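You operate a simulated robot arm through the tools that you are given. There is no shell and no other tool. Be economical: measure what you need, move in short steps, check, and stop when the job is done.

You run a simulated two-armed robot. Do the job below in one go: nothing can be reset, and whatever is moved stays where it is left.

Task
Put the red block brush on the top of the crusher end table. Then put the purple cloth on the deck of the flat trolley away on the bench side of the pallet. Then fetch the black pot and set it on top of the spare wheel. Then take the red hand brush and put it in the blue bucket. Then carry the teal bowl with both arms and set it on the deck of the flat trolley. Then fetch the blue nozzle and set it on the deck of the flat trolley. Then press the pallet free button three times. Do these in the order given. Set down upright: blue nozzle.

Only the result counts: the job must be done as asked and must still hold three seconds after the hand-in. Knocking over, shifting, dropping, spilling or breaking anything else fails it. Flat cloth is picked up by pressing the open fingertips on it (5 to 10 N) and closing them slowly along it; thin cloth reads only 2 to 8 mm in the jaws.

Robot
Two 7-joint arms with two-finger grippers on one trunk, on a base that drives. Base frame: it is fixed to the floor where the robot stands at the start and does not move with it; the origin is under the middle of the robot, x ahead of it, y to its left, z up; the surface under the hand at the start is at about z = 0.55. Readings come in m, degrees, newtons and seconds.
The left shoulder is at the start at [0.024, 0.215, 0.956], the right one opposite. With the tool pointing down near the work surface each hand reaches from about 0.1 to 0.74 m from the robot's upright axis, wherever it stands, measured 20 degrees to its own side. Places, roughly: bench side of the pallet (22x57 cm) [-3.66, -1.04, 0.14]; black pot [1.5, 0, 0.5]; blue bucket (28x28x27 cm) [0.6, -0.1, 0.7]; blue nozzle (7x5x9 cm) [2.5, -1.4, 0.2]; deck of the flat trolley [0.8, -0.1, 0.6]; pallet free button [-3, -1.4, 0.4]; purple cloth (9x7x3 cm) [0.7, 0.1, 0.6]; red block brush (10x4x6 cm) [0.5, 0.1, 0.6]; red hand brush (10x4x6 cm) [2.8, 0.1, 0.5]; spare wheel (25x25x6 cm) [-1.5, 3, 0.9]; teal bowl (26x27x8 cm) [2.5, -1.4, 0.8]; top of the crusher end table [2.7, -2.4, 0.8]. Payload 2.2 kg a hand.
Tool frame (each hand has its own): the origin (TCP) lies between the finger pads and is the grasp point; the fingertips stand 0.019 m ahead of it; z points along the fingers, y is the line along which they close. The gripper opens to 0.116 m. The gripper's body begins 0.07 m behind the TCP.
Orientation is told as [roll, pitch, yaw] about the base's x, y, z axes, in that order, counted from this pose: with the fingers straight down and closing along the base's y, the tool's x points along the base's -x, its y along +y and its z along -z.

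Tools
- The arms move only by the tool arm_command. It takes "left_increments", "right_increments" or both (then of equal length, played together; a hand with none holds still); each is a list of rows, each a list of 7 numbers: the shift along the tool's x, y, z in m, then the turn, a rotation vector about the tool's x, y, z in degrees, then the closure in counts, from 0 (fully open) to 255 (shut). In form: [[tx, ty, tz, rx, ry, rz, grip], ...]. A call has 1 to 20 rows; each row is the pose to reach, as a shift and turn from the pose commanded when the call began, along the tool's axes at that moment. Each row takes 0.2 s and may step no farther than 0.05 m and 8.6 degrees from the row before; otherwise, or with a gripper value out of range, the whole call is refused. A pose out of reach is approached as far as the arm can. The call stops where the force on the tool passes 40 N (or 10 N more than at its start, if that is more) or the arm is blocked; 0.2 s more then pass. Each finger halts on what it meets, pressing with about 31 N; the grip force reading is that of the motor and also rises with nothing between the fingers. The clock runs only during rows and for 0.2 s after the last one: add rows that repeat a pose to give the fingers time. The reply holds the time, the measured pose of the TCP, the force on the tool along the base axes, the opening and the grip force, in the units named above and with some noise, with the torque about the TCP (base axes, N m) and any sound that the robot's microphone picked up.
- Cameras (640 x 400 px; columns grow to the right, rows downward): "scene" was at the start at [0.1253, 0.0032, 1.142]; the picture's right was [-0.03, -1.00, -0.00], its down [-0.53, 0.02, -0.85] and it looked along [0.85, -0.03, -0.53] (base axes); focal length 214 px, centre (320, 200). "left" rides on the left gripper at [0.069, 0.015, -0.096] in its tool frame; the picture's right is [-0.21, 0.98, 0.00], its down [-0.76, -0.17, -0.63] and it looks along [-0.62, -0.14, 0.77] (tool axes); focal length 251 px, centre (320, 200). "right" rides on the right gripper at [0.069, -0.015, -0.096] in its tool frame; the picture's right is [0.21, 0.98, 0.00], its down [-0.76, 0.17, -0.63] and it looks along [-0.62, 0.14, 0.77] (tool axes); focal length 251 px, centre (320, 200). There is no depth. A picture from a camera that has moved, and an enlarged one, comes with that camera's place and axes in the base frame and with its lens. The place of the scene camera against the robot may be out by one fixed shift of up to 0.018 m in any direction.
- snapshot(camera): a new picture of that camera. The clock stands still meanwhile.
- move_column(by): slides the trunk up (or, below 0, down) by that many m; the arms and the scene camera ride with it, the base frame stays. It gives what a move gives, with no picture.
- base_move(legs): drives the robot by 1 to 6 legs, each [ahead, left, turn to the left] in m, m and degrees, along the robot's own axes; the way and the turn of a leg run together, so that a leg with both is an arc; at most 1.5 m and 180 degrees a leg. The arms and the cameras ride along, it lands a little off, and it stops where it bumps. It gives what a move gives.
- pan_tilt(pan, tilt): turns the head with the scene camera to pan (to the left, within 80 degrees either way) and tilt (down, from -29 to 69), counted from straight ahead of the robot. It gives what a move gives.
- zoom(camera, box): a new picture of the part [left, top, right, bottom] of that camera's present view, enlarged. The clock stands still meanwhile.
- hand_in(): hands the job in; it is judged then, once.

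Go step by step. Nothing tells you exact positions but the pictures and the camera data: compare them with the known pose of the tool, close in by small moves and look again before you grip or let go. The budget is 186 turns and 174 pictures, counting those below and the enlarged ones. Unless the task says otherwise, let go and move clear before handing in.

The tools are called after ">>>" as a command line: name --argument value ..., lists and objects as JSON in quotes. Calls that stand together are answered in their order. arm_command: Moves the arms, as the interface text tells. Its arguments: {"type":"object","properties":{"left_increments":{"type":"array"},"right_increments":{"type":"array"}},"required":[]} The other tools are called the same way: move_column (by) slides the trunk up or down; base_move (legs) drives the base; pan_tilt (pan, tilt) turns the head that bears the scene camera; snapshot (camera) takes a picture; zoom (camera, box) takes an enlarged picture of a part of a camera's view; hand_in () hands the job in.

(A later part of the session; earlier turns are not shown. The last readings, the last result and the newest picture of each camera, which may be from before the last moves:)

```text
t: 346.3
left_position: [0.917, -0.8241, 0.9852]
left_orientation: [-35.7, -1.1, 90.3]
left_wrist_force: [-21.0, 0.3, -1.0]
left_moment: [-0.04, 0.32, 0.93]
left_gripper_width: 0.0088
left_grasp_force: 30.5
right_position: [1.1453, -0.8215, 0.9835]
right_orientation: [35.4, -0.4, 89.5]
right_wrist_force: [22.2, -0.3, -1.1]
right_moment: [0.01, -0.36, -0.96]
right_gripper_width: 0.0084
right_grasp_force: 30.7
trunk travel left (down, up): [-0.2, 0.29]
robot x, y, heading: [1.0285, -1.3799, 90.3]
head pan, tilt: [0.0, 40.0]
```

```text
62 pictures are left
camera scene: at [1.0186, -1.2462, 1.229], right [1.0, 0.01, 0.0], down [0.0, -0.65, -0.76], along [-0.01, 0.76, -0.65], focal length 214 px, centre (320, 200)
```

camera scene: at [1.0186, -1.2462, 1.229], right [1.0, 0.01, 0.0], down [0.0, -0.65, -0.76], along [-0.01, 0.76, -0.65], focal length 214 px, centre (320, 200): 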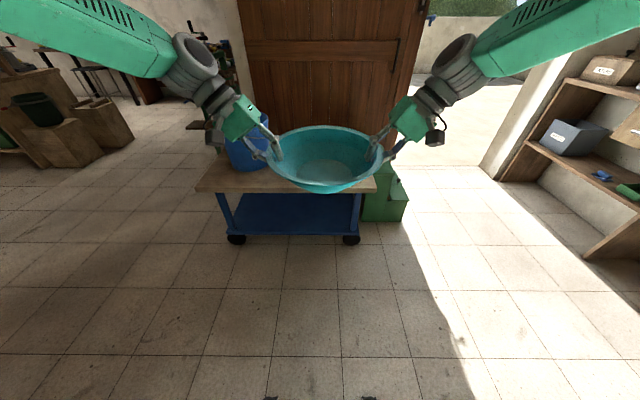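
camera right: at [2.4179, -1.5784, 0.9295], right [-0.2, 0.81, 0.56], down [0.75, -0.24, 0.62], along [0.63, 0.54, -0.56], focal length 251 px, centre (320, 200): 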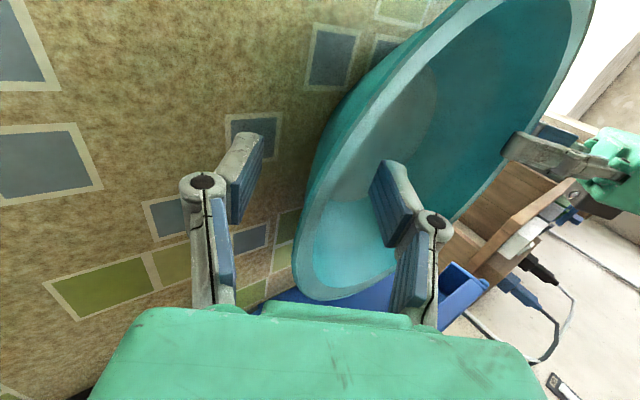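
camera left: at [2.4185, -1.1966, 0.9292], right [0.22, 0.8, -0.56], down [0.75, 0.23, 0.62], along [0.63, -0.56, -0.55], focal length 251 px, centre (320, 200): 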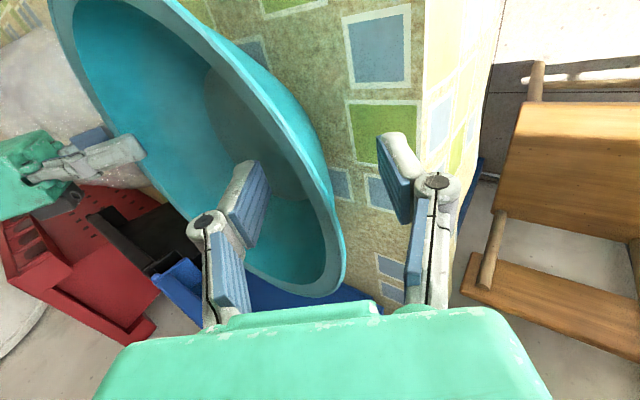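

Bowl held firmly. I'll drive up to the trolley so the bowl is over the free right end of the deck, at about (1.12, −0.16).

>>> base_move --legs '[[0.33, -0.09, -0.3], [0.33, 0, 0]]'

>>> pan_tilt --pan 0 --tilt 45

>>> snapshot --camera "scene"

```text
t: 350.3
left_position: [1.0024, -0.1701, 0.9867]
left_orientation: [-35.7, -1.3, 90.3]
left_wrist_force: [-1.8, 0.3, -0.4]
left_moment: [-0.03, 0.05, 0.92]
left_gripper_width: 0.0088
left_grasp_force: 30.9
right_position: [1.2315, -0.1679, 0.9846]
right_orientation: [35.3, -0.7, 89.6]
right_wrist_force: [1.7, -0.4, -2.0]
right_moment: [0.0, -0.1, -0.92]
right_gripper_width: 0.0085
right_grasp_force: 30.9
trunk travel left (down, up): [-0.2, 0.29]
robot x, y, heading: [1.1146, -0.7227, 90.8]
head pan, tilt: [0.0, 40.0]
```

```text
t: 350.9
left_position: [1.0021, -0.1751, 0.988]
left_orientation: [-35.7, -1.5, 90.4]
left_wrist_force: [0.6, 0.0, 0.2]
left_moment: [-0.03, 0.02, 0.9]
left_gripper_width: 0.0088
left_grasp_force: 30.9
right_position: [1.2317, -0.1728, 0.9891]
right_orientation: [35.4, -0.8, 89.7]
right_wrist_force: [0.1, 0.7, -0.5]
right_moment: [0.03, -0.07, -0.96]
right_gripper_width: 0.0082
right_grasp_force: 30.3
trunk travel left (down, up): [-0.2, 0.29]
robot x, y, heading: [1.1183, -0.7241, 90.8]
head pan, tilt: [0.0, 45.0]
```

```text
61 pictures are left
camera scene: at [1.1038, -0.5932, 1.2218], right [1.0, 0.01, 0.0], down [0.01, -0.71, -0.7], along [-0.01, 0.7, -0.71], focal length 214 px, centre (320, 200)
```

scene: 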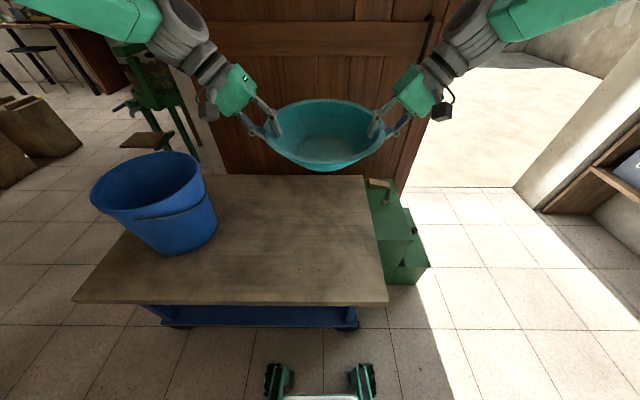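

Positioned over the free deck. I'll lower with the trunk by 0.2 m.

>>> move_column --by -0.2

>>> snapshot --camera "scene"

```text
t: 353.1
left_position: [1.0028, -0.1747, 0.7896]
left_orientation: [-35.7, -1.4, 90.4]
left_wrist_force: [1.0, -0.3, -0.5]
left_moment: [-0.04, 0.03, 0.92]
left_gripper_width: 0.0086
left_grasp_force: 31.0
right_position: [1.2319, -0.1725, 0.7877]
right_orientation: [35.4, -0.9, 89.6]
right_wrist_force: [0.1, 0.0, -1.2]
right_moment: [-0.02, -0.09, -0.87]
right_gripper_width: 0.0082
right_grasp_force: 30.9
trunk travel left (down, up): [0.0, 0.49]
robot x, y, heading: [1.1157, -0.7222, 90.4]
head pan, tilt: [0.0, 45.0]
```

```text
60 pictures are left
camera scene: at [1.1047, -0.5945, 1.0219], right [1.0, 0.01, 0.0], down [0.01, -0.71, -0.7], along [-0.01, 0.7, -0.71], focal length 214 px, centre (320, 200)
```

scene: 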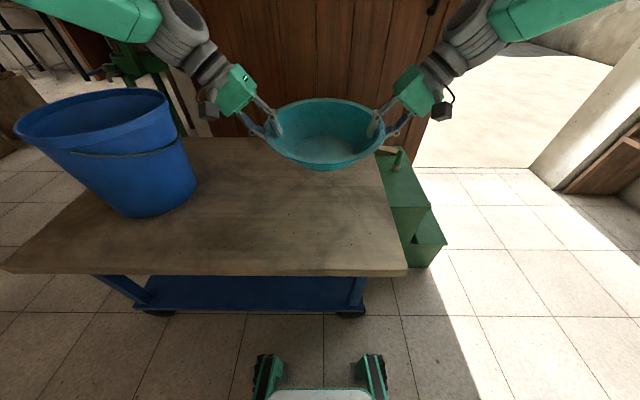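

>>> arm_command --left_increments '[[0, 0.0117, 0.0162, 0, 0, 0, 255], [0, 0.0233, 0.0325, 0, 0, 0, 255], [0, 0.035, 0.0487, 0, 0, 0, 255], [0, 0.0467, 0.065, 0, 0, 0, 255], [0, 0.0583, 0.0812, 0, 0, 0, 255], [0, 0.07, 0.0974, 0, 0, 0, 255], [0, 0.0817, 0.1137, 0, 0, 0, 255], [0, 0.0817, 0.1137, 0, 0, 0, 255]]' --right_increments '[[0, -0.0116, 0.0163, 0, 0, 0, 255], [0, -0.0232, 0.0326, 0, 0, 0, 255], [0, -0.0347, 0.0489, 0, 0, 0, 255], [0, -0.0463, 0.0652, 0, 0, 0, 255], [0, -0.0579, 0.0815, 0, 0, 0, 255], [0, -0.0695, 0.0978, 0, 0, 0, 255], [0, -0.0811, 0.1141, 0, 0, 0, 255], [0, -0.0811, 0.1141, 0, 0, 0, 255]]'

>>> snapshot --camera "scene"

```text
t: 354.9
left_position: [1.0031, -0.1705, 0.6495]
left_orientation: [-35.6, -1.4, 90.3]
left_wrist_force: [6.7, -2.2, -0.4]
left_moment: [-0.37, -0.07, 0.63]
left_gripper_width: 0.0084
left_grasp_force: 30.5
right_position: [1.2334, -0.1715, 0.6482]
right_orientation: [35.5, -0.9, 89.6]
right_wrist_force: [-6.0, 3.0, -0.9]
right_moment: [0.28, -0.06, -1.15]
right_gripper_width: 0.0082
right_grasp_force: 31.0
trunk travel left (down, up): [0.0, 0.49]
robot x, y, heading: [1.1123, -0.7258, 90.5]
head pan, tilt: [0.0, 45.0]
```

```text
59 pictures are left
camera scene: at [1.1048, -0.5941, 1.0218], right [1.0, 0.01, 0.0], down [0.01, -0.71, -0.7], along [-0.01, 0.7, -0.71], focal length 214 px, centre (320, 200)
```

scene: 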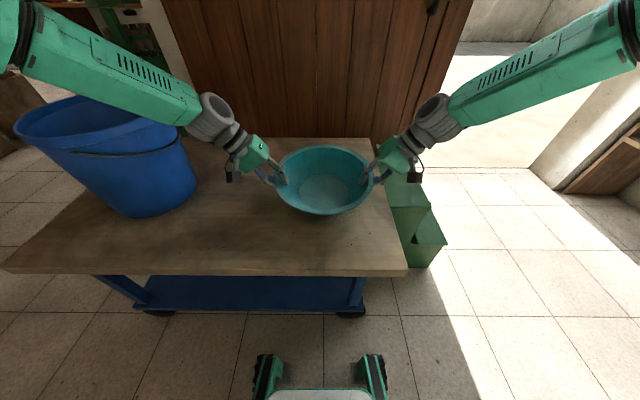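

Nearly down. I'll lower the last 2–3 cm gently.

>>> arm_command --left_increments '[[0, 0.0035, 0.0049, 0, 0, 0, 255], [0, 0.007, 0.0097, 0, 0, 0, 255], [0, 0.0093, 0.013, 0, 0, 0, 255], [0, 0.0117, 0.0162, 0, 0, 0, 255], [0, 0.0134, 0.0187, 0, 0, 0, 255]]' --right_increments '[[0, -0.0035, 0.0049, 0, 0, 0, 255], [0, -0.0069, 0.0098, 0, 0, 0, 255], [0, -0.0093, 0.013, 0, 0, 0, 255], [0, -0.0116, 0.0163, 0, 0, 0, 255], [0, -0.0133, 0.0187, 0, 0, 0, 255]]'

>>> zoom --camera "scene" --box '[150, 60, 450, 260]'

```text
t: 356.1
left_position: [1.0022, -0.1705, 0.6295]
left_orientation: [-35.8, -1.8, 90.5]
left_wrist_force: [-2.7, -2.9, 15.1]
left_moment: [-0.84, -0.25, 0.23]
left_gripper_width: 0.0082
left_grasp_force: 30.9
right_position: [1.2313, -0.1703, 0.6271]
right_orientation: [35.7, -1.1, 89.5]
right_wrist_force: [4.4, -0.1, 18.2]
right_moment: [-0.9, 0.2, -0.28]
right_gripper_width: 0.0081
right_grasp_force: 30.8
trunk travel left (down, up): [0.0, 0.49]
robot x, y, heading: [1.1125, -0.7253, 90.6]
head pan, tilt: [0.0, 45.0]
```

```text
2.00 times, centred on (300, 160) of scene
camera zoom: at [1.1053, -0.5976, 1.0228], right [1.0, 0.01, 0.0], down [0.01, -0.71, -0.71], along [-0.01, 0.71, -0.71], focal length 429 px, centre (360, 280)
```

zoom: 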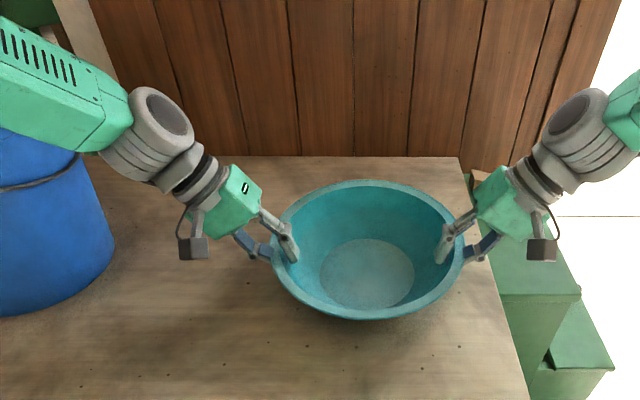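

The bowl is on the deck. I'll relieve, open both hands gently and back out along the tool axes.

>>> arm_command --left_increments '[[0, -0.0012, -0.0016, 0, 0, 0, 255], [0, -0.0017, -0.0024, 0, 0, 0, 225], [0, -0.0017, -0.0024, 0, 0, 0, 190], [0, -0.0017, -0.0024, 0, 0, 0, 150], [0, -0.0017, -0.0024, 0, 0, 0, 124], [0, -0.0017, -0.0024, 0, 0, 0, 124], [0, -0.0017, -0.015, 0, 0, 0, 124], [0, -0.0017, -0.035, 0, 0, 0, 124], [0, -0.0017, -0.06, 0, 0, 0, 124], [0, -0.0017, -0.09, 0, 0, 0, 124]]' --right_increments '[[0, 0.0012, -0.0016, 0, 0, 0, 255], [0, 0.0017, -0.0024, 0, 0, 0, 225], [0, 0.0017, -0.0024, 0, 0, 0, 190], [0, 0.0017, -0.0024, 0, 0, 0, 150], [0, 0.0017, -0.0024, 0, 0, 0, 124], [0, 0.0017, -0.0024, 0, 0, 0, 124], [0, 0.0017, -0.015, 0, 0, 0, 124], [0, 0.0017, -0.035, 0, 0, 0, 124], [0, 0.0017, -0.06, 0, 0, 0, 124], [0, 0.0017, -0.09, 0, 0, 0, 124]]'

>>> snapshot --camera "scene"

```text
t: 358.3
left_position: [0.9527, -0.1722, 0.6991]
left_orientation: [-35.7, -1.5, 90.3]
left_wrist_force: [0.5, -0.4, 0.1]
left_moment: [0.02, 0.02, -0.03]
left_gripper_width: 0.0595
left_grasp_force: 0.1
right_position: [1.2841, -0.1712, 0.6998]
right_orientation: [35.3, -0.9, 89.6]
right_wrist_force: [0.2, -0.3, -0.6]
right_moment: [0.02, 0.01, 0.01]
right_gripper_width: 0.06
right_grasp_force: 0.1
trunk travel left (down, up): [0.0, 0.49]
robot x, y, heading: [1.1123, -0.7282, 90.8]
head pan, tilt: [0.0, 45.0]
```

```text
57 pictures are left
camera scene: at [1.1048, -0.5954, 1.022], right [1.0, 0.01, 0.0], down [0.01, -0.71, -0.7], along [-0.01, 0.7, -0.71], focal length 214 px, centre (320, 200)
```

scene: 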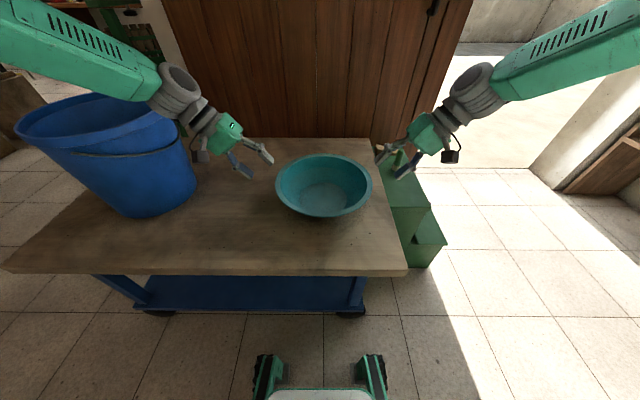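

The bowl sits on the deck. I'll raise the trunk, then straighten and tuck both arms.

>>> move_column --by 0.2

>>> arm_command --left_increments '[[0.013, -0.006, -0.008, -4, 0, 0, 80], [0.026, -0.012, -0.016, -8, 0, 0, 40], [0.039, -0.018, -0.024, -12, 0, 0, 0], [0.052, -0.024, -0.032, -16, 0, 0, 0], [0.065, -0.03, -0.04, -20, 0, 0, 0], [0.078, -0.036, -0.048, -24, 0, 0, 0], [0.091, -0.042, -0.056, -28, 0, 0, 0], [0.104, -0.048, -0.064, -32, 0, 0, 0], [0.117, -0.054, -0.072, -35, 0, 0, 0], [0.13, -0.058, -0.08, -35.5, 0, 0, 0]]' --right_increments '[[0.013, 0.006, -0.008, 4, 0, 0, 80], [0.026, 0.012, -0.016, 8, 0, 0, 40], [0.039, 0.018, -0.024, 12, 0, 0, 0], [0.052, 0.024, -0.032, 16, 0, 0, 0], [0.065, 0.03, -0.04, 20, 0, 0, 0], [0.078, 0.036, -0.048, 24, 0, 0, 0], [0.091, 0.042, -0.056, 28, 0, 0, 0], [0.104, 0.048, -0.064, 32, 0, 0, 0], [0.117, 0.054, -0.072, 35, 0, 0, 0], [0.13, 0.058, -0.08, 35.5, 0, 0, 0]]'

```text
t: 360.5
left_position: [0.9521, -0.1707, 0.8981]
left_orientation: [-35.7, -1.5, 90.4]
left_wrist_force: [0.5, -0.8, 0.3]
left_moment: [0.01, 0.0, 0.03]
left_gripper_width: 0.0595
left_grasp_force: 0.1
right_position: [1.2832, -0.1708, 0.8986]
right_orientation: [35.3, -0.8, 89.6]
right_wrist_force: [-1.4, 0.4, 0.0]
right_moment: [0.03, -0.01, 0.0]
right_gripper_width: 0.0596
right_grasp_force: 0.0
trunk travel left (down, up): [-0.2, 0.29]
robot x, y, heading: [1.1104, -0.7254, 90.9]
head pan, tilt: [0.0, 45.0]
```

```text
t: 362.7
left_position: [0.9537, -0.3067, 0.9954]
left_orientation: [-0.1, -1.6, 90.4]
left_wrist_force: [0.0, 0.4, -0.8]
left_moment: [0.0, -0.01, 0.01]
left_gripper_width: 0.116
left_grasp_force: 0.0
right_position: [1.2796, -0.3044, 0.9969]
right_orientation: [-0.2, -0.9, 89.5]
right_wrist_force: [-0.4, -0.3, 0.4]
right_moment: [0.03, -0.02, 0.01]
right_gripper_width: 0.1159
right_grasp_force: 0.0
trunk travel left (down, up): [-0.2, 0.29]
robot x, y, heading: [1.1153, -0.7218, 90.4]
head pan, tilt: [0.0, 45.0]
```

Next is the blue nozzle, low under the table at about (2.5, −1.4, 0.2). I'll drive back there, lower the trunk and look.

>>> base_move --legs '[[-0.45, 0, 0], [0, 0, -90.4], [0.5, -0.25, 0]]'

>>> move_column --by -0.2

>>> pan_tilt --pan 0 --tilt 40

>>> snapshot --camera "scene"

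```text
t: 372.1
left_position: [2.0424, -1.2682, 0.9947]
left_orientation: [-0.3, -1.5, 0.6]
left_wrist_force: [0.1, -1.7, 0.2]
left_moment: [-0.01, 0.01, -0.03]
left_gripper_width: 0.1159
left_grasp_force: 0.0
right_position: [2.0442, -1.5939, 0.9965]
right_orientation: [-0.2, -0.8, -0.2]
right_wrist_force: [-0.5, -0.1, -0.3]
right_moment: [-0.04, 0.03, -0.03]
right_gripper_width: 0.116
right_grasp_force: 0.1
trunk travel left (down, up): [-0.2, 0.29]
robot x, y, heading: [1.6245, -1.4308, 0.5]
head pan, tilt: [0.0, 45.0]
```

```text
t: 374.2
left_position: [2.0403, -1.269, 0.7956]
left_orientation: [-0.2, -1.6, 0.5]
left_wrist_force: [0.1, 0.0, 0.2]
left_moment: [0.01, 0.03, 0.04]
left_gripper_width: 0.116
left_grasp_force: 0.0
right_position: [2.0427, -1.595, 0.7969]
right_orientation: [-0.1, -0.9, -0.3]
right_wrist_force: [0.5, 0.1, -0.6]
right_moment: [-0.01, 0.01, 0.01]
right_gripper_width: 0.1159
right_grasp_force: 0.0
trunk travel left (down, up): [0.0, 0.49]
robot x, y, heading: [1.6212, -1.4264, 0.4]
head pan, tilt: [0.0, 45.0]
```

```text
t: 374.9
left_position: [2.0385, -1.2686, 0.7955]
left_orientation: [-0.2, -1.6, 0.4]
left_wrist_force: [0.4, 0.2, -0.2]
left_moment: [-0.03, 0.01, -0.01]
left_gripper_width: 0.1158
left_grasp_force: 0.0
right_position: [2.0427, -1.596, 0.7965]
right_orientation: [0.0, -1.0, -0.4]
right_wrist_force: [-0.6, 0.4, -0.8]
right_moment: [0.01, -0.01, 0.03]
right_gripper_width: 0.116
right_grasp_force: 0.1
trunk travel left (down, up): [0.0, 0.49]
robot x, y, heading: [1.6202, -1.4276, 0.4]
head pan, tilt: [0.0, 40.0]
```

```text
56 pictures are left
camera scene: at [1.7414, -1.4211, 1.0292], right [0.01, -1.0, 0.0], down [-0.65, -0.01, -0.76], along [0.76, 0.01, -0.65], focal length 214 px, centre (320, 200)
```

scene: 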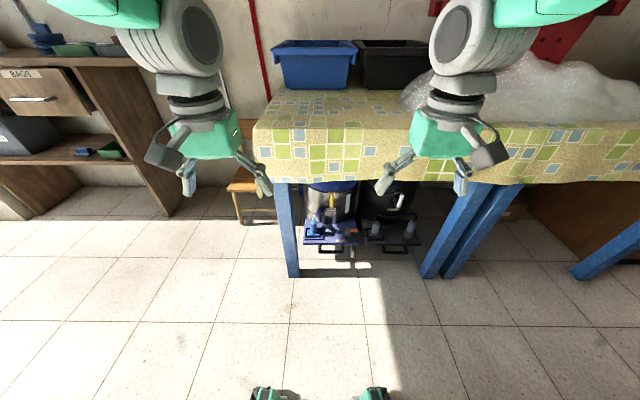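

>>> zoom --camera "scene" --box '[280, 170, 430, 270]'

>>> snapshot --camera "left"

```text
4.00 times, centred on (355, 220) of scene
camera zoom: at [1.7414, -1.4211, 1.0292], right [0.01, -1.0, 0.0], down [-0.65, -0.01, -0.76], along [0.76, 0.01, -0.65], focal length 858 px, centre (180, 120)
```

zoom: 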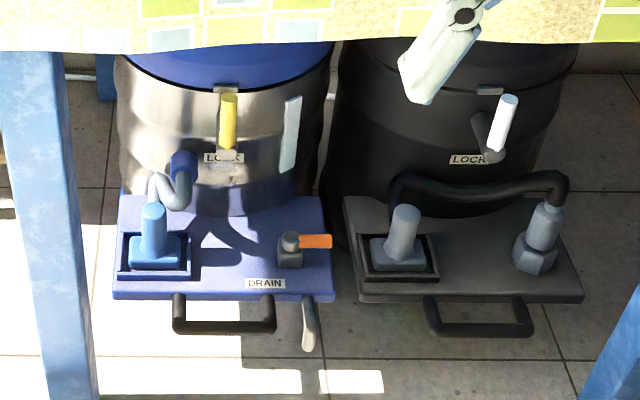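

```text
54 pictures are left
camera left: at [1.9687, -1.2549, 0.8903], right [0.21, 0.98, 0.0], down [0.74, -0.16, 0.65], along [0.64, -0.13, -0.76], focal length 251 px, centre (320, 200)
```

left: 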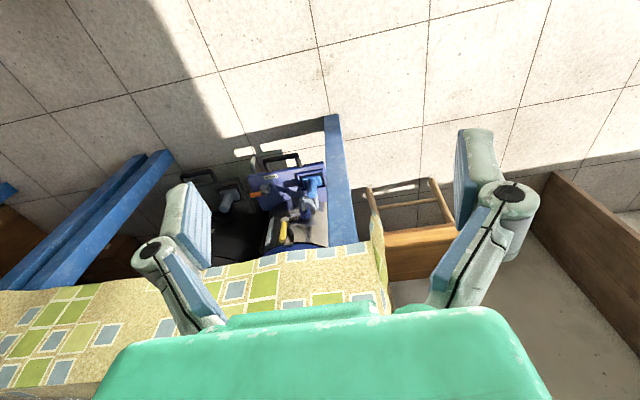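

The blue nozzle stands in a tray on the blue machine at about (2.46, −1.38), top z≈0.27, just right of a table leg. I'll use the right hand pitched 45° to reach under the table; first I'll align the base.

>>> base_move --legs '[[0.1, 0.19, -0.4]]'

>>> arm_command --right_increments '[[-0.011, 0.0025, 0.039, 0, -3.7, 0, 20], [-0.0225, 0.005, 0.078, 0, -7.4, 0, 40], [-0.034, 0.0075, 0.117, 0, -11.1, 0, 60], [-0.045, 0.01, 0.156, 0, -14.8, 0, 80], [-0.056, 0.0125, 0.195, 0, -18.5, 0, 100], [-0.0675, 0.015, 0.233, 0, -22.2, 0, 110], [-0.079, 0.0175, 0.272, 0, -25.9, 0, 110], [-0.09, 0.02, 0.311, 0, -29.6, 0, 110], [-0.101, 0.0225, 0.35, 0, -33.3, 0, 110], [-0.1125, 0.025, 0.389, 0, -37, 0, 110], [-0.124, 0.0275, 0.428, 0, -40.7, 0, 110], [-0.135, 0.03, 0.467, 0, -44, 0, 110], [-0.135, 0.03, 0.467, 0, -44, 0, 110]]'

>>> snapshot --camera "right"

>>> zoom --camera "scene" --box '[240, 140, 480, 320]'

```text
t: 376.6
left_position: [2.1395, -1.0907, 0.7972]
left_orientation: [0.2, -1.5, -0.1]
left_wrist_force: [0.7, -1.3, 0.4]
left_moment: [0.05, 0.0, -0.03]
left_gripper_width: 0.1161
left_grasp_force: 0.0
right_position: [2.1399, -1.4171, 0.7959]
right_orientation: [0.5, -0.9, -0.8]
right_wrist_force: [-0.1, 0.0, -0.6]
right_moment: [0.07, 0.0, 0.01]
right_gripper_width: 0.1159
right_grasp_force: 0.1
trunk travel left (down, up): [0.0, 0.49]
robot x, y, heading: [1.7213, -1.2415, 0.2]
head pan, tilt: [0.0, 40.0]
```

```text
t: 379.4
left_position: [2.1382, -1.085, 0.7971]
left_orientation: [-0.1, -1.8, -0.1]
left_wrist_force: [1.5, -0.6, 1.0]
left_moment: [-0.03, -0.02, -0.01]
left_gripper_width: 0.1161
left_grasp_force: 0.1
right_position: [2.2838, -1.3838, 0.3314]
right_orientation: [-0.2, -45.1, -0.8]
right_wrist_force: [-0.9, 0.1, 0.1]
right_moment: [0.0, 0.0, -0.01]
right_gripper_width: 0.0659
right_grasp_force: 0.1
trunk travel left (down, up): [0.0, 0.49]
robot x, y, heading: [1.7214, -1.2432, 0.0]
head pan, tilt: [0.0, 40.0]
```

```text
53 pictures are left
camera right: at [2.1669, -1.3975, 0.3515], right [-0.14, 0.98, -0.15], down [0.09, 0.16, 0.98], along [0.99, 0.12, -0.11], focal length 251 px, centre (320, 200)
```

right: 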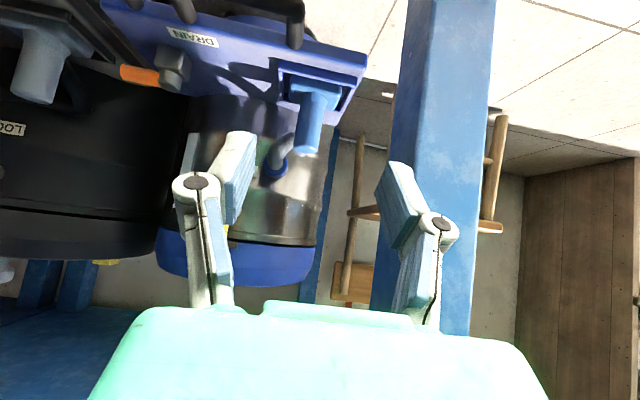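

```text
2.22 times, centred on (360, 230) of scene
camera zoom: at [1.8408, -1.2335, 1.0292], right [0.0, -1.0, 0.0], down [-0.65, 0.0, -0.76], along [0.76, 0.0, -0.65], focal length 477 px, centre (231, 133)
```

zoom: 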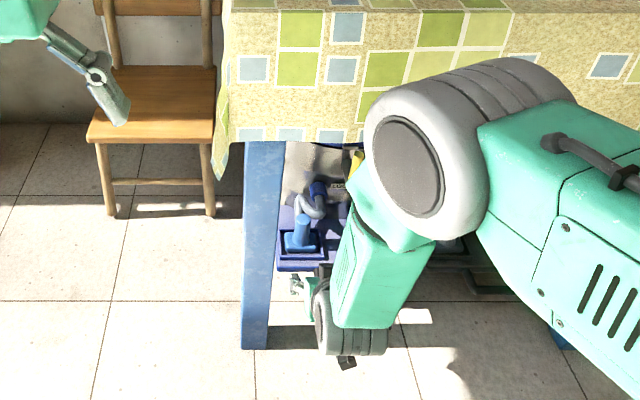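

The table leg is only about 1 cm from a straight approach, so I'll yaw the hand 20° to come in from the right side, then look again.

>>> arm_command --right_increments '[[0.003, -0.006, 0.009, -3.7, 0, -3.7, 110], [0.006, -0.012, 0.018, -7.4, 0, -7.4, 110], [0.009, -0.018, 0.028, -11.1, 0, -11.1, 110], [0.012, -0.024, 0.0375, -14.8, 0, -14.8, 110], [0.012, -0.024, 0.0375, -14.8, 0, -14.8, 110]]'

>>> base_move --legs '[[0.1, 0, 0]]'

>>> snapshot --camera "right"

>>> zoom --camera "scene" --box '[240, 140, 480, 320]'

```text
t: 380.6
left_position: [2.138, -1.0867, 0.7966]
left_orientation: [0.1, -1.8, -0.1]
left_wrist_force: [-0.3, 0.6, 1.1]
left_moment: [-0.01, -0.02, 0.01]
left_gripper_width: 0.1161
left_grasp_force: 0.0
right_position: [2.2998, -1.4098, 0.2969]
right_orientation: [0.2, -45.0, 20.0]
right_wrist_force: [0.0, 0.0, 0.9]
right_moment: [-0.01, -0.01, -0.01]
right_gripper_width: 0.066
right_grasp_force: 0.1
trunk travel left (down, up): [0.0, 0.49]
robot x, y, heading: [1.7233, -1.2395, -0.0]
head pan, tilt: [0.0, 40.0]
```

```text
t: 381.7
left_position: [2.2385, -1.0855, 0.7966]
left_orientation: [-0.2, -1.7, -0.1]
left_wrist_force: [0.0, -1.2, 0.2]
left_moment: [-0.01, 0.02, 0.0]
left_gripper_width: 0.1162
left_grasp_force: 0.0
right_position: [2.3986, -1.4079, 0.2971]
right_orientation: [0.2, -45.0, 20.0]
right_wrist_force: [0.7, 0.5, -0.8]
right_moment: [0.0, -0.01, 0.0]
right_gripper_width: 0.066
right_grasp_force: 0.1
trunk travel left (down, up): [0.0, 0.49]
robot x, y, heading: [1.8149, -1.2431, 0.1]
head pan, tilt: [0.0, 40.0]
```

```text
51 pictures are left
camera right: at [2.2949, -1.4633, 0.3166], right [-0.48, 0.87, -0.15], down [0.03, 0.19, 0.98], along [0.88, 0.47, -0.11], focal length 251 px, centre (320, 200)
```

right: 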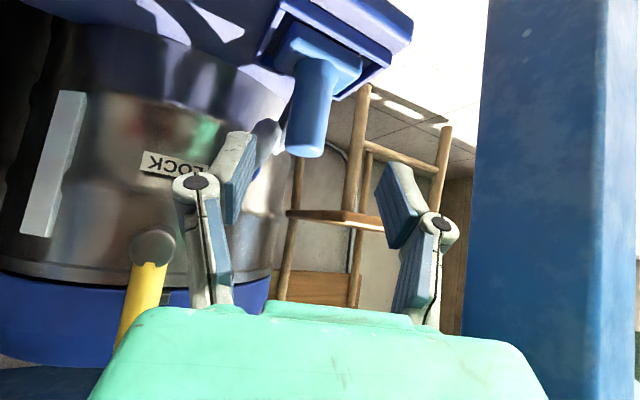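

```text
2.22 times, centred on (360, 230) of scene
camera zoom: at [1.9407, -1.2337, 1.029], right [0.0, -1.0, 0.0], down [-0.65, 0.0, -0.76], along [0.76, 0.0, -0.65], focal length 477 px, centre (231, 133)
```

zoom: 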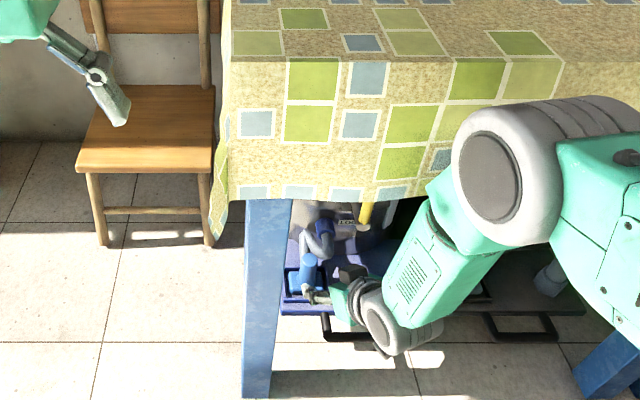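

The nozzle tip triangulates to (2.482, −1.384, 0.256). A bent pipe is close by, so I'll zoom in before going further.

>>> zoom --camera "right" --box '[200, 0, 440, 200]'

>>> zoom --camera "scene" --box '[330, 210, 420, 270]'

```text
2.00 times, centred on (320, 100) of right
camera zoom: at [2.2949, -1.4633, 0.3166], right [-0.48, 0.87, -0.15], down [0.03, 0.19, 0.98], along [0.88, 0.47, -0.11], focal length 503 px, centre (320, 400)
```

zoom: 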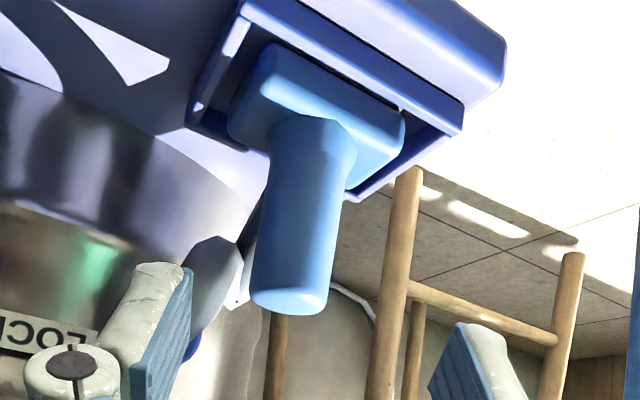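

```text
6.67 times, centred on (375, 240) of scene
camera zoom: at [1.9407, -1.2337, 1.029], right [0.0, -1.0, 0.0], down [-0.65, 0.0, -0.76], along [0.76, 0.0, -0.65], focal length 1430 px, centre (-47, -67)
```

zoom: 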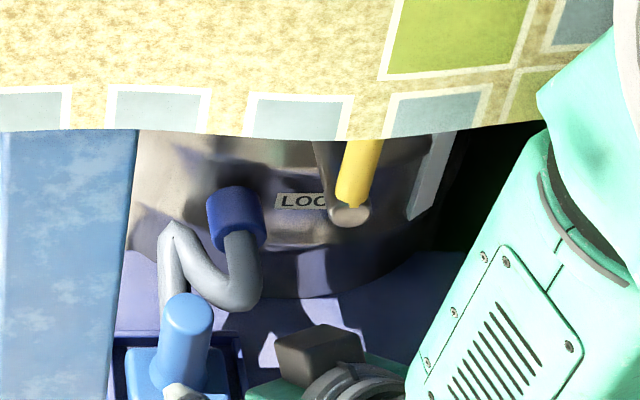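

The pipe's bend hangs just behind and to the right of the nozzle (bottom z≈0.23), so I'll grip low, with a flatter pitch of 55° to pass under it. First a waypoint 6 cm short.

>>> arm_command --right_increments '[[0.003, -0.0015, 0.016, 0, -2.5, 0, 110], [0.006, -0.003, 0.033, 0, -5, 0, 110], [0.009, -0.0045, 0.05, 0, -7.5, 0, 110], [0.0124, -0.006, 0.065, 0, -10, 0, 110], [0.0124, -0.006, 0.065, 0, -10, 0, 110]]'

>>> snapshot --camera "right"

```text
t: 382.9
left_position: [2.2349, -1.0851, 0.7979]
left_orientation: [-0.1, -1.9, -0.2]
left_wrist_force: [0.3, -0.1, 0.6]
left_moment: [-0.02, -0.02, 0.01]
left_gripper_width: 0.1159
left_grasp_force: 0.0
right_position: [2.4372, -1.4007, 0.2441]
right_orientation: [0.0, -55.2, 20.0]
right_wrist_force: [0.4, -0.3, 0.3]
right_moment: [0.02, -0.01, 0.02]
right_gripper_width: 0.066
right_grasp_force: 0.0
trunk travel left (down, up): [0.0, 0.49]
robot x, y, heading: [1.8179, -1.2438, 0.2]
head pan, tilt: [0.0, 40.0]
```

```text
47 pictures are left
camera right: at [2.3308, -1.4567, 0.2435], right [-0.45, 0.88, -0.18], down [-0.14, 0.13, 0.98], along [0.88, 0.47, 0.07], focal length 251 px, centre (320, 200)
```

right: 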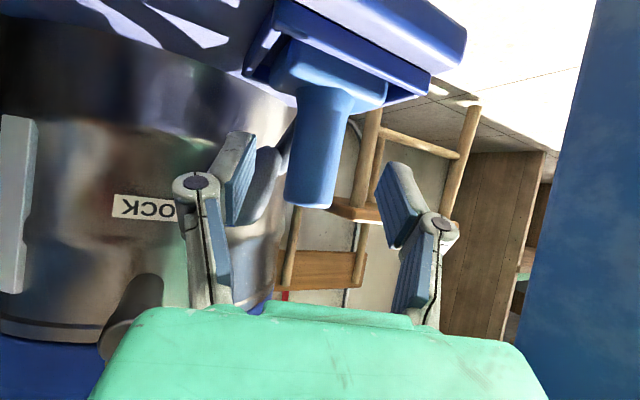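

The approach line hits the nozzle at z≈0.21 with the pipe above the finger path. I'll advance and close slowly.

>>> arm_command --right_increments '[[0.001, 0, 0.015, 0, 0, 0, 110], [0.002, 0, 0.03, 0, 0, 0, 110], [0.002, 0, 0.045, 0, 0, 0, 110], [0.002, 0, 0.055, 0, 0, 0, 110], [0.002, 0, 0.06, 0, 0, 0, 110], [0.002, 0, 0.06, 0, 0, 0, 110]]'

>>> snapshot --camera "right"

```text
t: 384.3
left_position: [2.2365, -1.0866, 0.7978]
left_orientation: [-0.1, -1.9, 0.0]
left_wrist_force: [-0.2, -0.5, 0.0]
left_moment: [-0.03, 0.02, -0.01]
left_gripper_width: 0.116
left_grasp_force: 0.0
right_position: [2.4695, -1.3901, 0.2193]
right_orientation: [0.0, -55.2, 20.2]
right_wrist_force: [-0.2, 0.5, -0.5]
right_moment: [0.01, -0.01, 0.0]
right_gripper_width: 0.0664
right_grasp_force: 0.0
right hand out of reach, approached as far as the arm can: row 4, 5, 6
trunk travel left (down, up): [0.0, 0.49]
robot x, y, heading: [1.8192, -1.2408, -0.1]
head pan, tilt: [0.0, 40.0]
```

```text
46 pictures are left
camera right: at [2.3635, -1.4449, 0.2171], right [-0.45, 0.88, -0.18], down [-0.14, 0.13, 0.98], along [0.88, 0.47, 0.07], focal length 251 px, centre (320, 200)
```

right: 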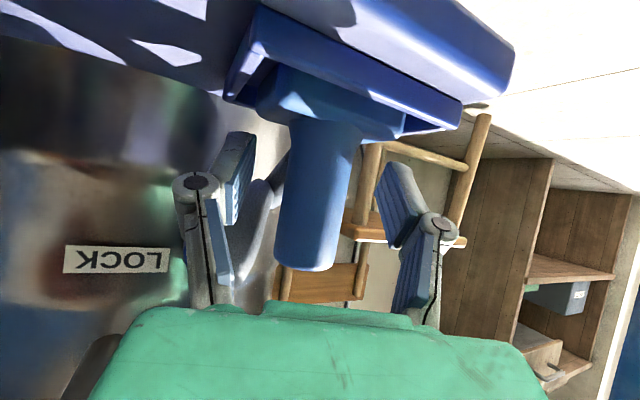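

The arm ran out of reach about 15 mm short, so I'll nudge the base forward slightly.

>>> base_move --legs '[[0.013, 0.004, 0]]'

>>> snapshot --camera "right"

```text
t: 385.1
left_position: [2.2481, -1.0826, 0.7988]
left_orientation: [0.0, -1.8, -0.1]
left_wrist_force: [-0.4, -0.7, 0.4]
left_moment: [0.02, 0.04, 0.02]
left_gripper_width: 0.1159
left_grasp_force: 0.1
right_position: [2.4823, -1.386, 0.2175]
right_orientation: [0.0, -55.2, 20.1]
right_wrist_force: [-0.3, -0.2, -0.3]
right_moment: [0.03, 0.0, 0.03]
right_gripper_width: 0.0659
right_grasp_force: 0.0
trunk travel left (down, up): [0.0, 0.49]
robot x, y, heading: [1.8327, -1.2354, 0.1]
head pan, tilt: [0.0, 40.0]
```

```text
45 pictures are left
camera right: at [2.3767, -1.4413, 0.2167], right [-0.45, 0.88, -0.18], down [-0.14, 0.13, 0.98], along [0.88, 0.47, 0.06], focal length 251 px, centre (320, 200)
```

right: 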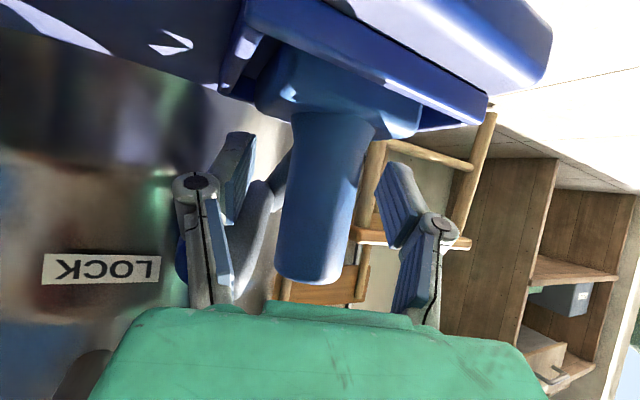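

Nozzle is centred between the fingers. Closing slowly.

>>> arm_command --right_increments '[[0, 0, 0, 0, 0, 0, 130], [0, 0, 0, 0, 0, 0, 150], [0, 0, 0, 0, 0, 0, 170], [0, 0, 0, 0, 0, 0, 190], [0, 0, 0, 0, 0, 0, 220], [0, 0, 0, 0, 0, 0, 255], [0, 0, 0, 0, 0, 0, 255]]'

>>> snapshot --camera "right"

```text
t: 386.7
left_position: [2.2457, -1.0828, 0.7991]
left_orientation: [0.0, -1.9, -0.1]
left_wrist_force: [-0.2, 0.4, 0.4]
left_moment: [0.03, -0.02, -0.03]
left_gripper_width: 0.1159
left_grasp_force: 0.0
right_position: [2.4824, -1.3854, 0.2195]
right_orientation: [-0.2, -55.4, 20.3]
right_wrist_force: [0.2, 0.0, -0.1]
right_moment: [0.07, 0.01, -0.02]
right_gripper_width: 0.0257
right_grasp_force: 31.4
trunk travel left (down, up): [0.0, 0.49]
robot x, y, heading: [1.8333, -1.2393, 0.2]
head pan, tilt: [0.0, 40.0]
```

```text
44 pictures are left
camera right: at [2.377, -1.4411, 0.2176], right [-0.45, 0.88, -0.18], down [-0.14, 0.13, 0.98], along [0.88, 0.47, 0.07], focal length 251 px, centre (320, 200)
```

right: 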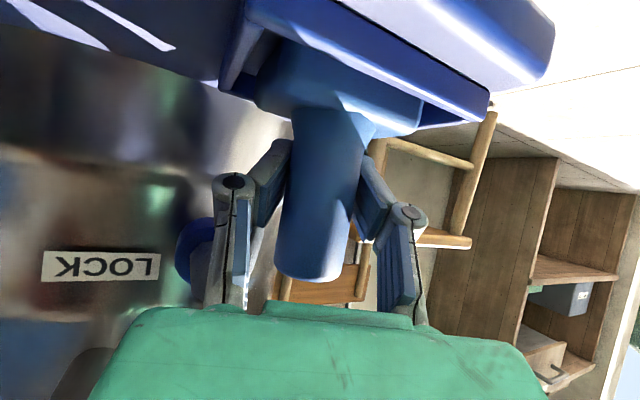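

Gripped. I'll lift 28 mm, easing slightly away from the pipe, and check.

>>> arm_command --right_increments '[[-0.0047, 0.0028, -0.002, 0, 0, 0, 255], [-0.0111, 0.0056, -0.0051, 0, 0, 0, 255], [-0.0176, 0.0056, -0.0097, 0, 0, 0, 255], [-0.0242, 0.0056, -0.0142, 0, 0, 0, 255], [-0.0242, 0.0056, -0.0142, 0, 0, 0, 255]]'

>>> snapshot --camera "right"

```text
t: 387.9
left_position: [2.2457, -1.082, 0.8]
left_orientation: [-0.1, -2.0, -0.1]
left_wrist_force: [-0.1, -0.3, -0.1]
left_moment: [0.0, -0.03, -0.01]
left_gripper_width: 0.1161
left_grasp_force: 0.0
right_position: [2.4818, -1.3804, 0.2481]
right_orientation: [-0.1, -55.3, 20.2]
right_wrist_force: [0.5, -0.7, 0.0]
right_moment: [0.0, -0.01, 0.01]
right_gripper_width: 0.0255
right_grasp_force: 30.9
trunk travel left (down, up): [0.0, 0.49]
robot x, y, heading: [1.8308, -1.2391, 0.2]
head pan, tilt: [0.0, 40.0]
```

```text
43 pictures are left
camera right: at [2.3762, -1.4355, 0.2468], right [-0.45, 0.88, -0.18], down [-0.14, 0.13, 0.98], along [0.88, 0.47, 0.07], focal length 251 px, centre (320, 200)
```

right: 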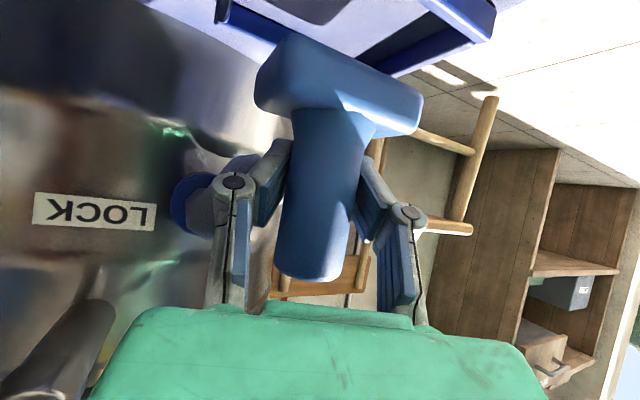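

It is free of its socket. I'll draw it back and up a little with the arm, then back the base out from under the table.

>>> arm_command --right_increments '[[-0.007, 0, -0.008, 0, 0, 0, 255], [-0.005, 0, -0.02, 0, 0, 0, 255], [0.003, 0, -0.036, 0, 0, 0, 255], [0.003, 0, -0.036, 0, 0, 0, 255]]'

>>> base_move --legs '[[-0.45, 0, 0]]'

>>> snapshot --camera "scene"

```text
t: 388.9
left_position: [2.2456, -1.0815, 0.7992]
left_orientation: [0.0, -2.0, 0.0]
left_wrist_force: [-0.7, -0.8, 0.7]
left_moment: [0.04, 0.01, -0.02]
left_gripper_width: 0.1161
left_grasp_force: 0.0
right_position: [2.4528, -1.3907, 0.2647]
right_orientation: [-0.2, -55.4, 20.2]
right_wrist_force: [0.2, 0.4, -2.7]
right_moment: [-0.03, 0.02, 0.02]
right_gripper_width: 0.0258
right_grasp_force: 31.4
trunk travel left (down, up): [0.0, 0.49]
robot x, y, heading: [1.8278, -1.2368, 0.0]
head pan, tilt: [0.0, 40.0]
```

```text
t: 391.6
left_position: [1.788, -1.083, 0.8001]
left_orientation: [-0.1, -1.9, -0.3]
left_wrist_force: [0.7, 0.4, -0.5]
left_moment: [0.02, 0.02, 0.02]
left_gripper_width: 0.1159
left_grasp_force: 0.0
right_position: [1.9951, -1.3905, 0.2629]
right_orientation: [-0.2, -55.4, 20.1]
right_wrist_force: [-0.6, 0.4, -0.4]
right_moment: [0.02, 0.03, 0.04]
right_gripper_width: 0.0253
right_grasp_force: 31.8
trunk travel left (down, up): [0.0, 0.49]
robot x, y, heading: [1.3692, -1.234, -0.3]
head pan, tilt: [0.0, 40.0]
```

```text
42 pictures are left
camera scene: at [1.4943, -1.2304, 1.0292], right [0.0, -1.0, 0.0], down [-0.65, 0.0, -0.76], along [0.76, 0.0, -0.65], focal length 214 px, centre (320, 200)
```

scene: 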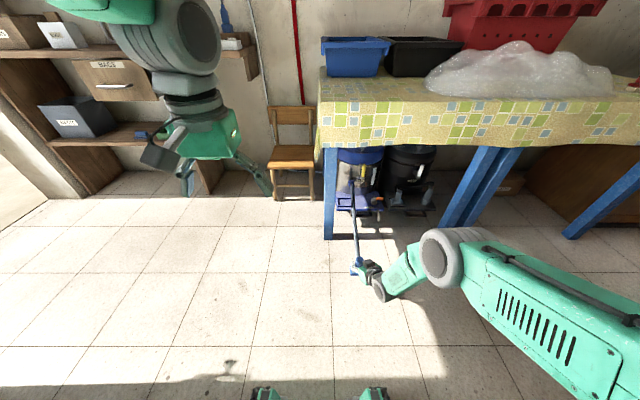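

Something long seems to reach from the machine to the nozzle. I'll zoom in.

>>> zoom --camera "scene" --box '[300, 140, 460, 310]'

>>> snapshot --camera "right"

```text
2.35 times, centred on (380, 225) of scene
camera zoom: at [1.4943, -1.2304, 1.0292], right [0.0, -1.0, 0.0], down [-0.65, 0.0, -0.76], along [0.76, 0.0, -0.65], focal length 505 px, centre (179, 141)
```

zoom: 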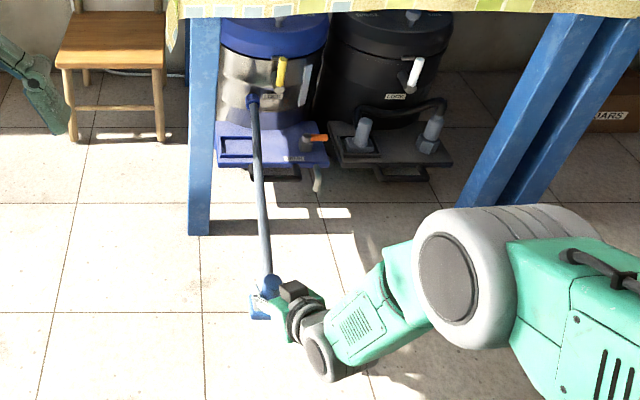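

```text
40 pictures are left
camera right: at [1.889, -1.4464, 0.2628], right [-0.45, 0.88, -0.18], down [-0.14, 0.13, 0.98], along [0.88, 0.46, 0.07], focal length 251 px, centre (320, 200)
```

right: 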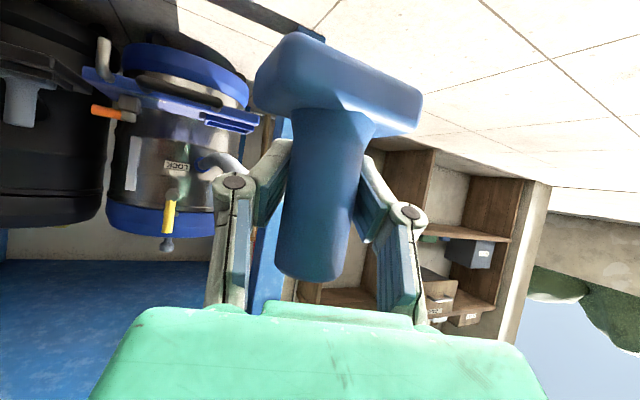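

The "pipe" is a hose tied to the nozzle; it pays out freely and the wrist force stays near zero. I'll raise the trunk so the nozzle clears the deck height, then drive carefully while watching the force.

>>> move_column --by 0.43

>>> base_move --legs '[[-0.33, 0, 0]]'

>>> snapshot --camera "scene"

```text
refused: 0.43 is not a number from -0.4 to 0.4
```

```text
t: 393.8
left_position: [1.4541, -1.0831, 0.8001]
left_orientation: [0.0, -2.2, -0.2]
left_wrist_force: [-0.7, -0.1, -0.2]
left_moment: [0.03, 0.02, 0.04]
left_gripper_width: 0.1163
left_grasp_force: 0.0
right_position: [1.663, -1.391, 0.2649]
right_orientation: [-0.3, -55.6, 20.0]
right_wrist_force: [-0.6, 0.3, -1.0]
right_moment: [-0.03, -0.01, 0.02]
right_gripper_width: 0.0232
right_grasp_force: 30.7
trunk travel left (down, up): [0.0, 0.49]
robot x, y, heading: [1.0446, -1.2357, 0.1]
head pan, tilt: [0.0, 40.0]
```

```text
39 pictures are left
camera scene: at [1.1634, -1.23, 1.0292], right [0.0, -1.0, 0.0], down [-0.65, 0.0, -0.76], along [0.76, 0.0, -0.65], focal length 214 px, centre (320, 200)
```

scene: 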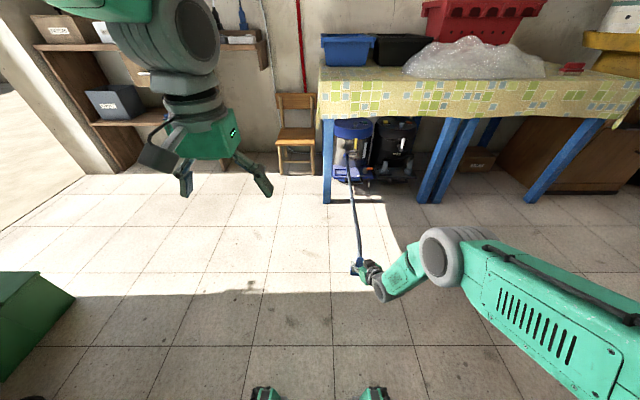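

The grip opening dropped slightly, so I'll check whether the nozzle is slipping.

>>> snapshot --camera "right"

>>> zoom --camera "scene" --box '[310, 100, 430, 290]'

```text
38 pictures are left
camera right: at [1.5577, -1.4462, 0.2643], right [-0.45, 0.88, -0.18], down [-0.15, 0.13, 0.98], along [0.88, 0.46, 0.07], focal length 251 px, centre (320, 200)
```

right: 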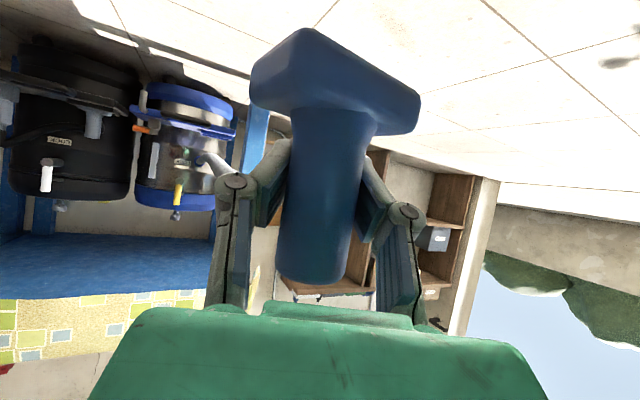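

```text
2.11 times, centred on (370, 195) of scene
camera zoom: at [1.1634, -1.23, 1.0292], right [0.0, -1.0, 0.0], down [-0.65, 0.0, -0.76], along [0.76, 0.0, -0.65], focal length 452 px, centre (215, 210)
```

zoom: 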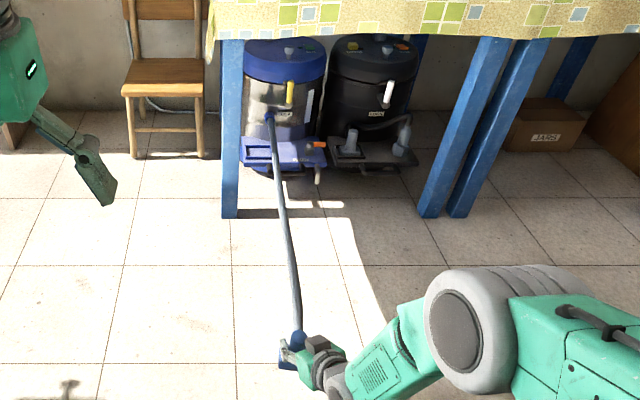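

Only a millimetre or so of settling; the hose sags freely. I'll raise the trunk by 0.4 and continue in smaller legs.

>>> move_column --by 0.4

>>> base_move --legs '[[-0.32, 0, 0], [0, 0, 45]]'

>>> snapshot --camera "right"

>>> snapshot --camera "scene"

```text
t: 397.6
left_position: [1.4527, -1.0833, 1.2015]
left_orientation: [0.0, -2.4, -0.3]
left_wrist_force: [-0.2, 0.4, 0.6]
left_moment: [0.02, -0.04, -0.01]
left_gripper_width: 0.1162
left_grasp_force: 0.1
right_position: [1.664, -1.3916, 0.6676]
right_orientation: [-0.5, -55.6, 20.3]
right_wrist_force: [-0.1, 0.4, -1.1]
right_moment: [0.01, -0.04, 0.01]
right_gripper_width: 0.0233
right_grasp_force: 31.1
trunk travel left (down, up): [-0.4, 0.09]
robot x, y, heading: [1.0441, -1.2379, -0.1]
head pan, tilt: [0.0, 40.0]
```

```text
t: 401.8
left_position: [0.9056, -0.8358, 1.2009]
left_orientation: [0.0, -2.4, 45.1]
left_wrist_force: [-0.6, 0.9, 1.0]
left_moment: [0.0, 0.03, -0.03]
left_gripper_width: 0.1159
left_grasp_force: 0.1
right_position: [1.2711, -0.9035, 0.6681]
right_orientation: [-0.2, -55.7, 65.6]
right_wrist_force: [-1.2, -0.8, -0.7]
right_moment: [-0.03, -0.01, 0.03]
right_gripper_width: 0.0231
right_grasp_force: 31.0
trunk travel left (down, up): [-0.4, 0.09]
robot x, y, heading: [0.7262, -1.2383, 45.1]
head pan, tilt: [0.0, 40.0]
```

```text
36 pictures are left
camera right: at [1.2371, -1.0177, 0.6651], right [-0.94, 0.3, -0.18], down [-0.19, -0.02, 0.98], along [0.29, 0.95, 0.07], focal length 251 px, centre (320, 200)
```

right: 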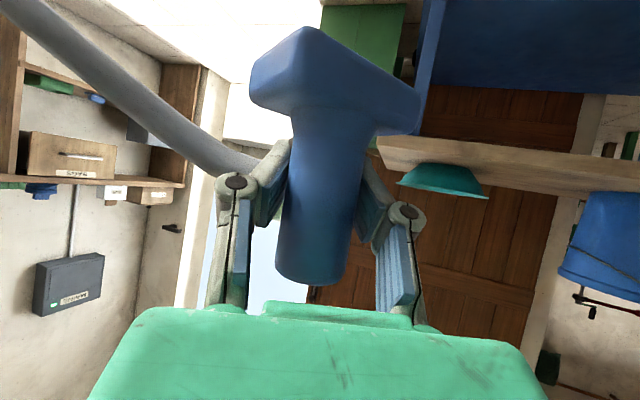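

```text
35 pictures are left
camera scene: at [0.8105, -1.1377, 1.4291], right [0.71, -0.7, 0.0], down [-0.45, -0.46, -0.76], along [0.54, 0.54, -0.65], focal length 214 px, centre (320, 200)
```

scene: 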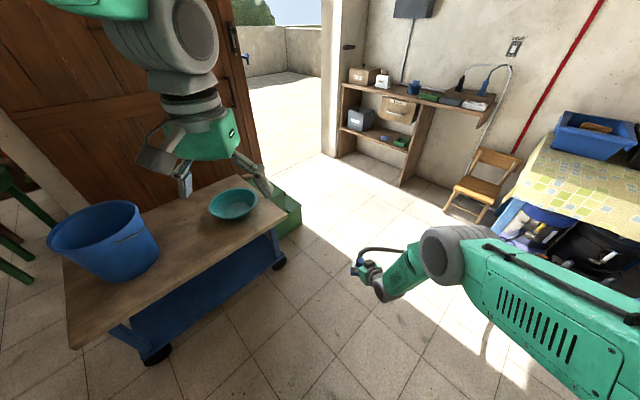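

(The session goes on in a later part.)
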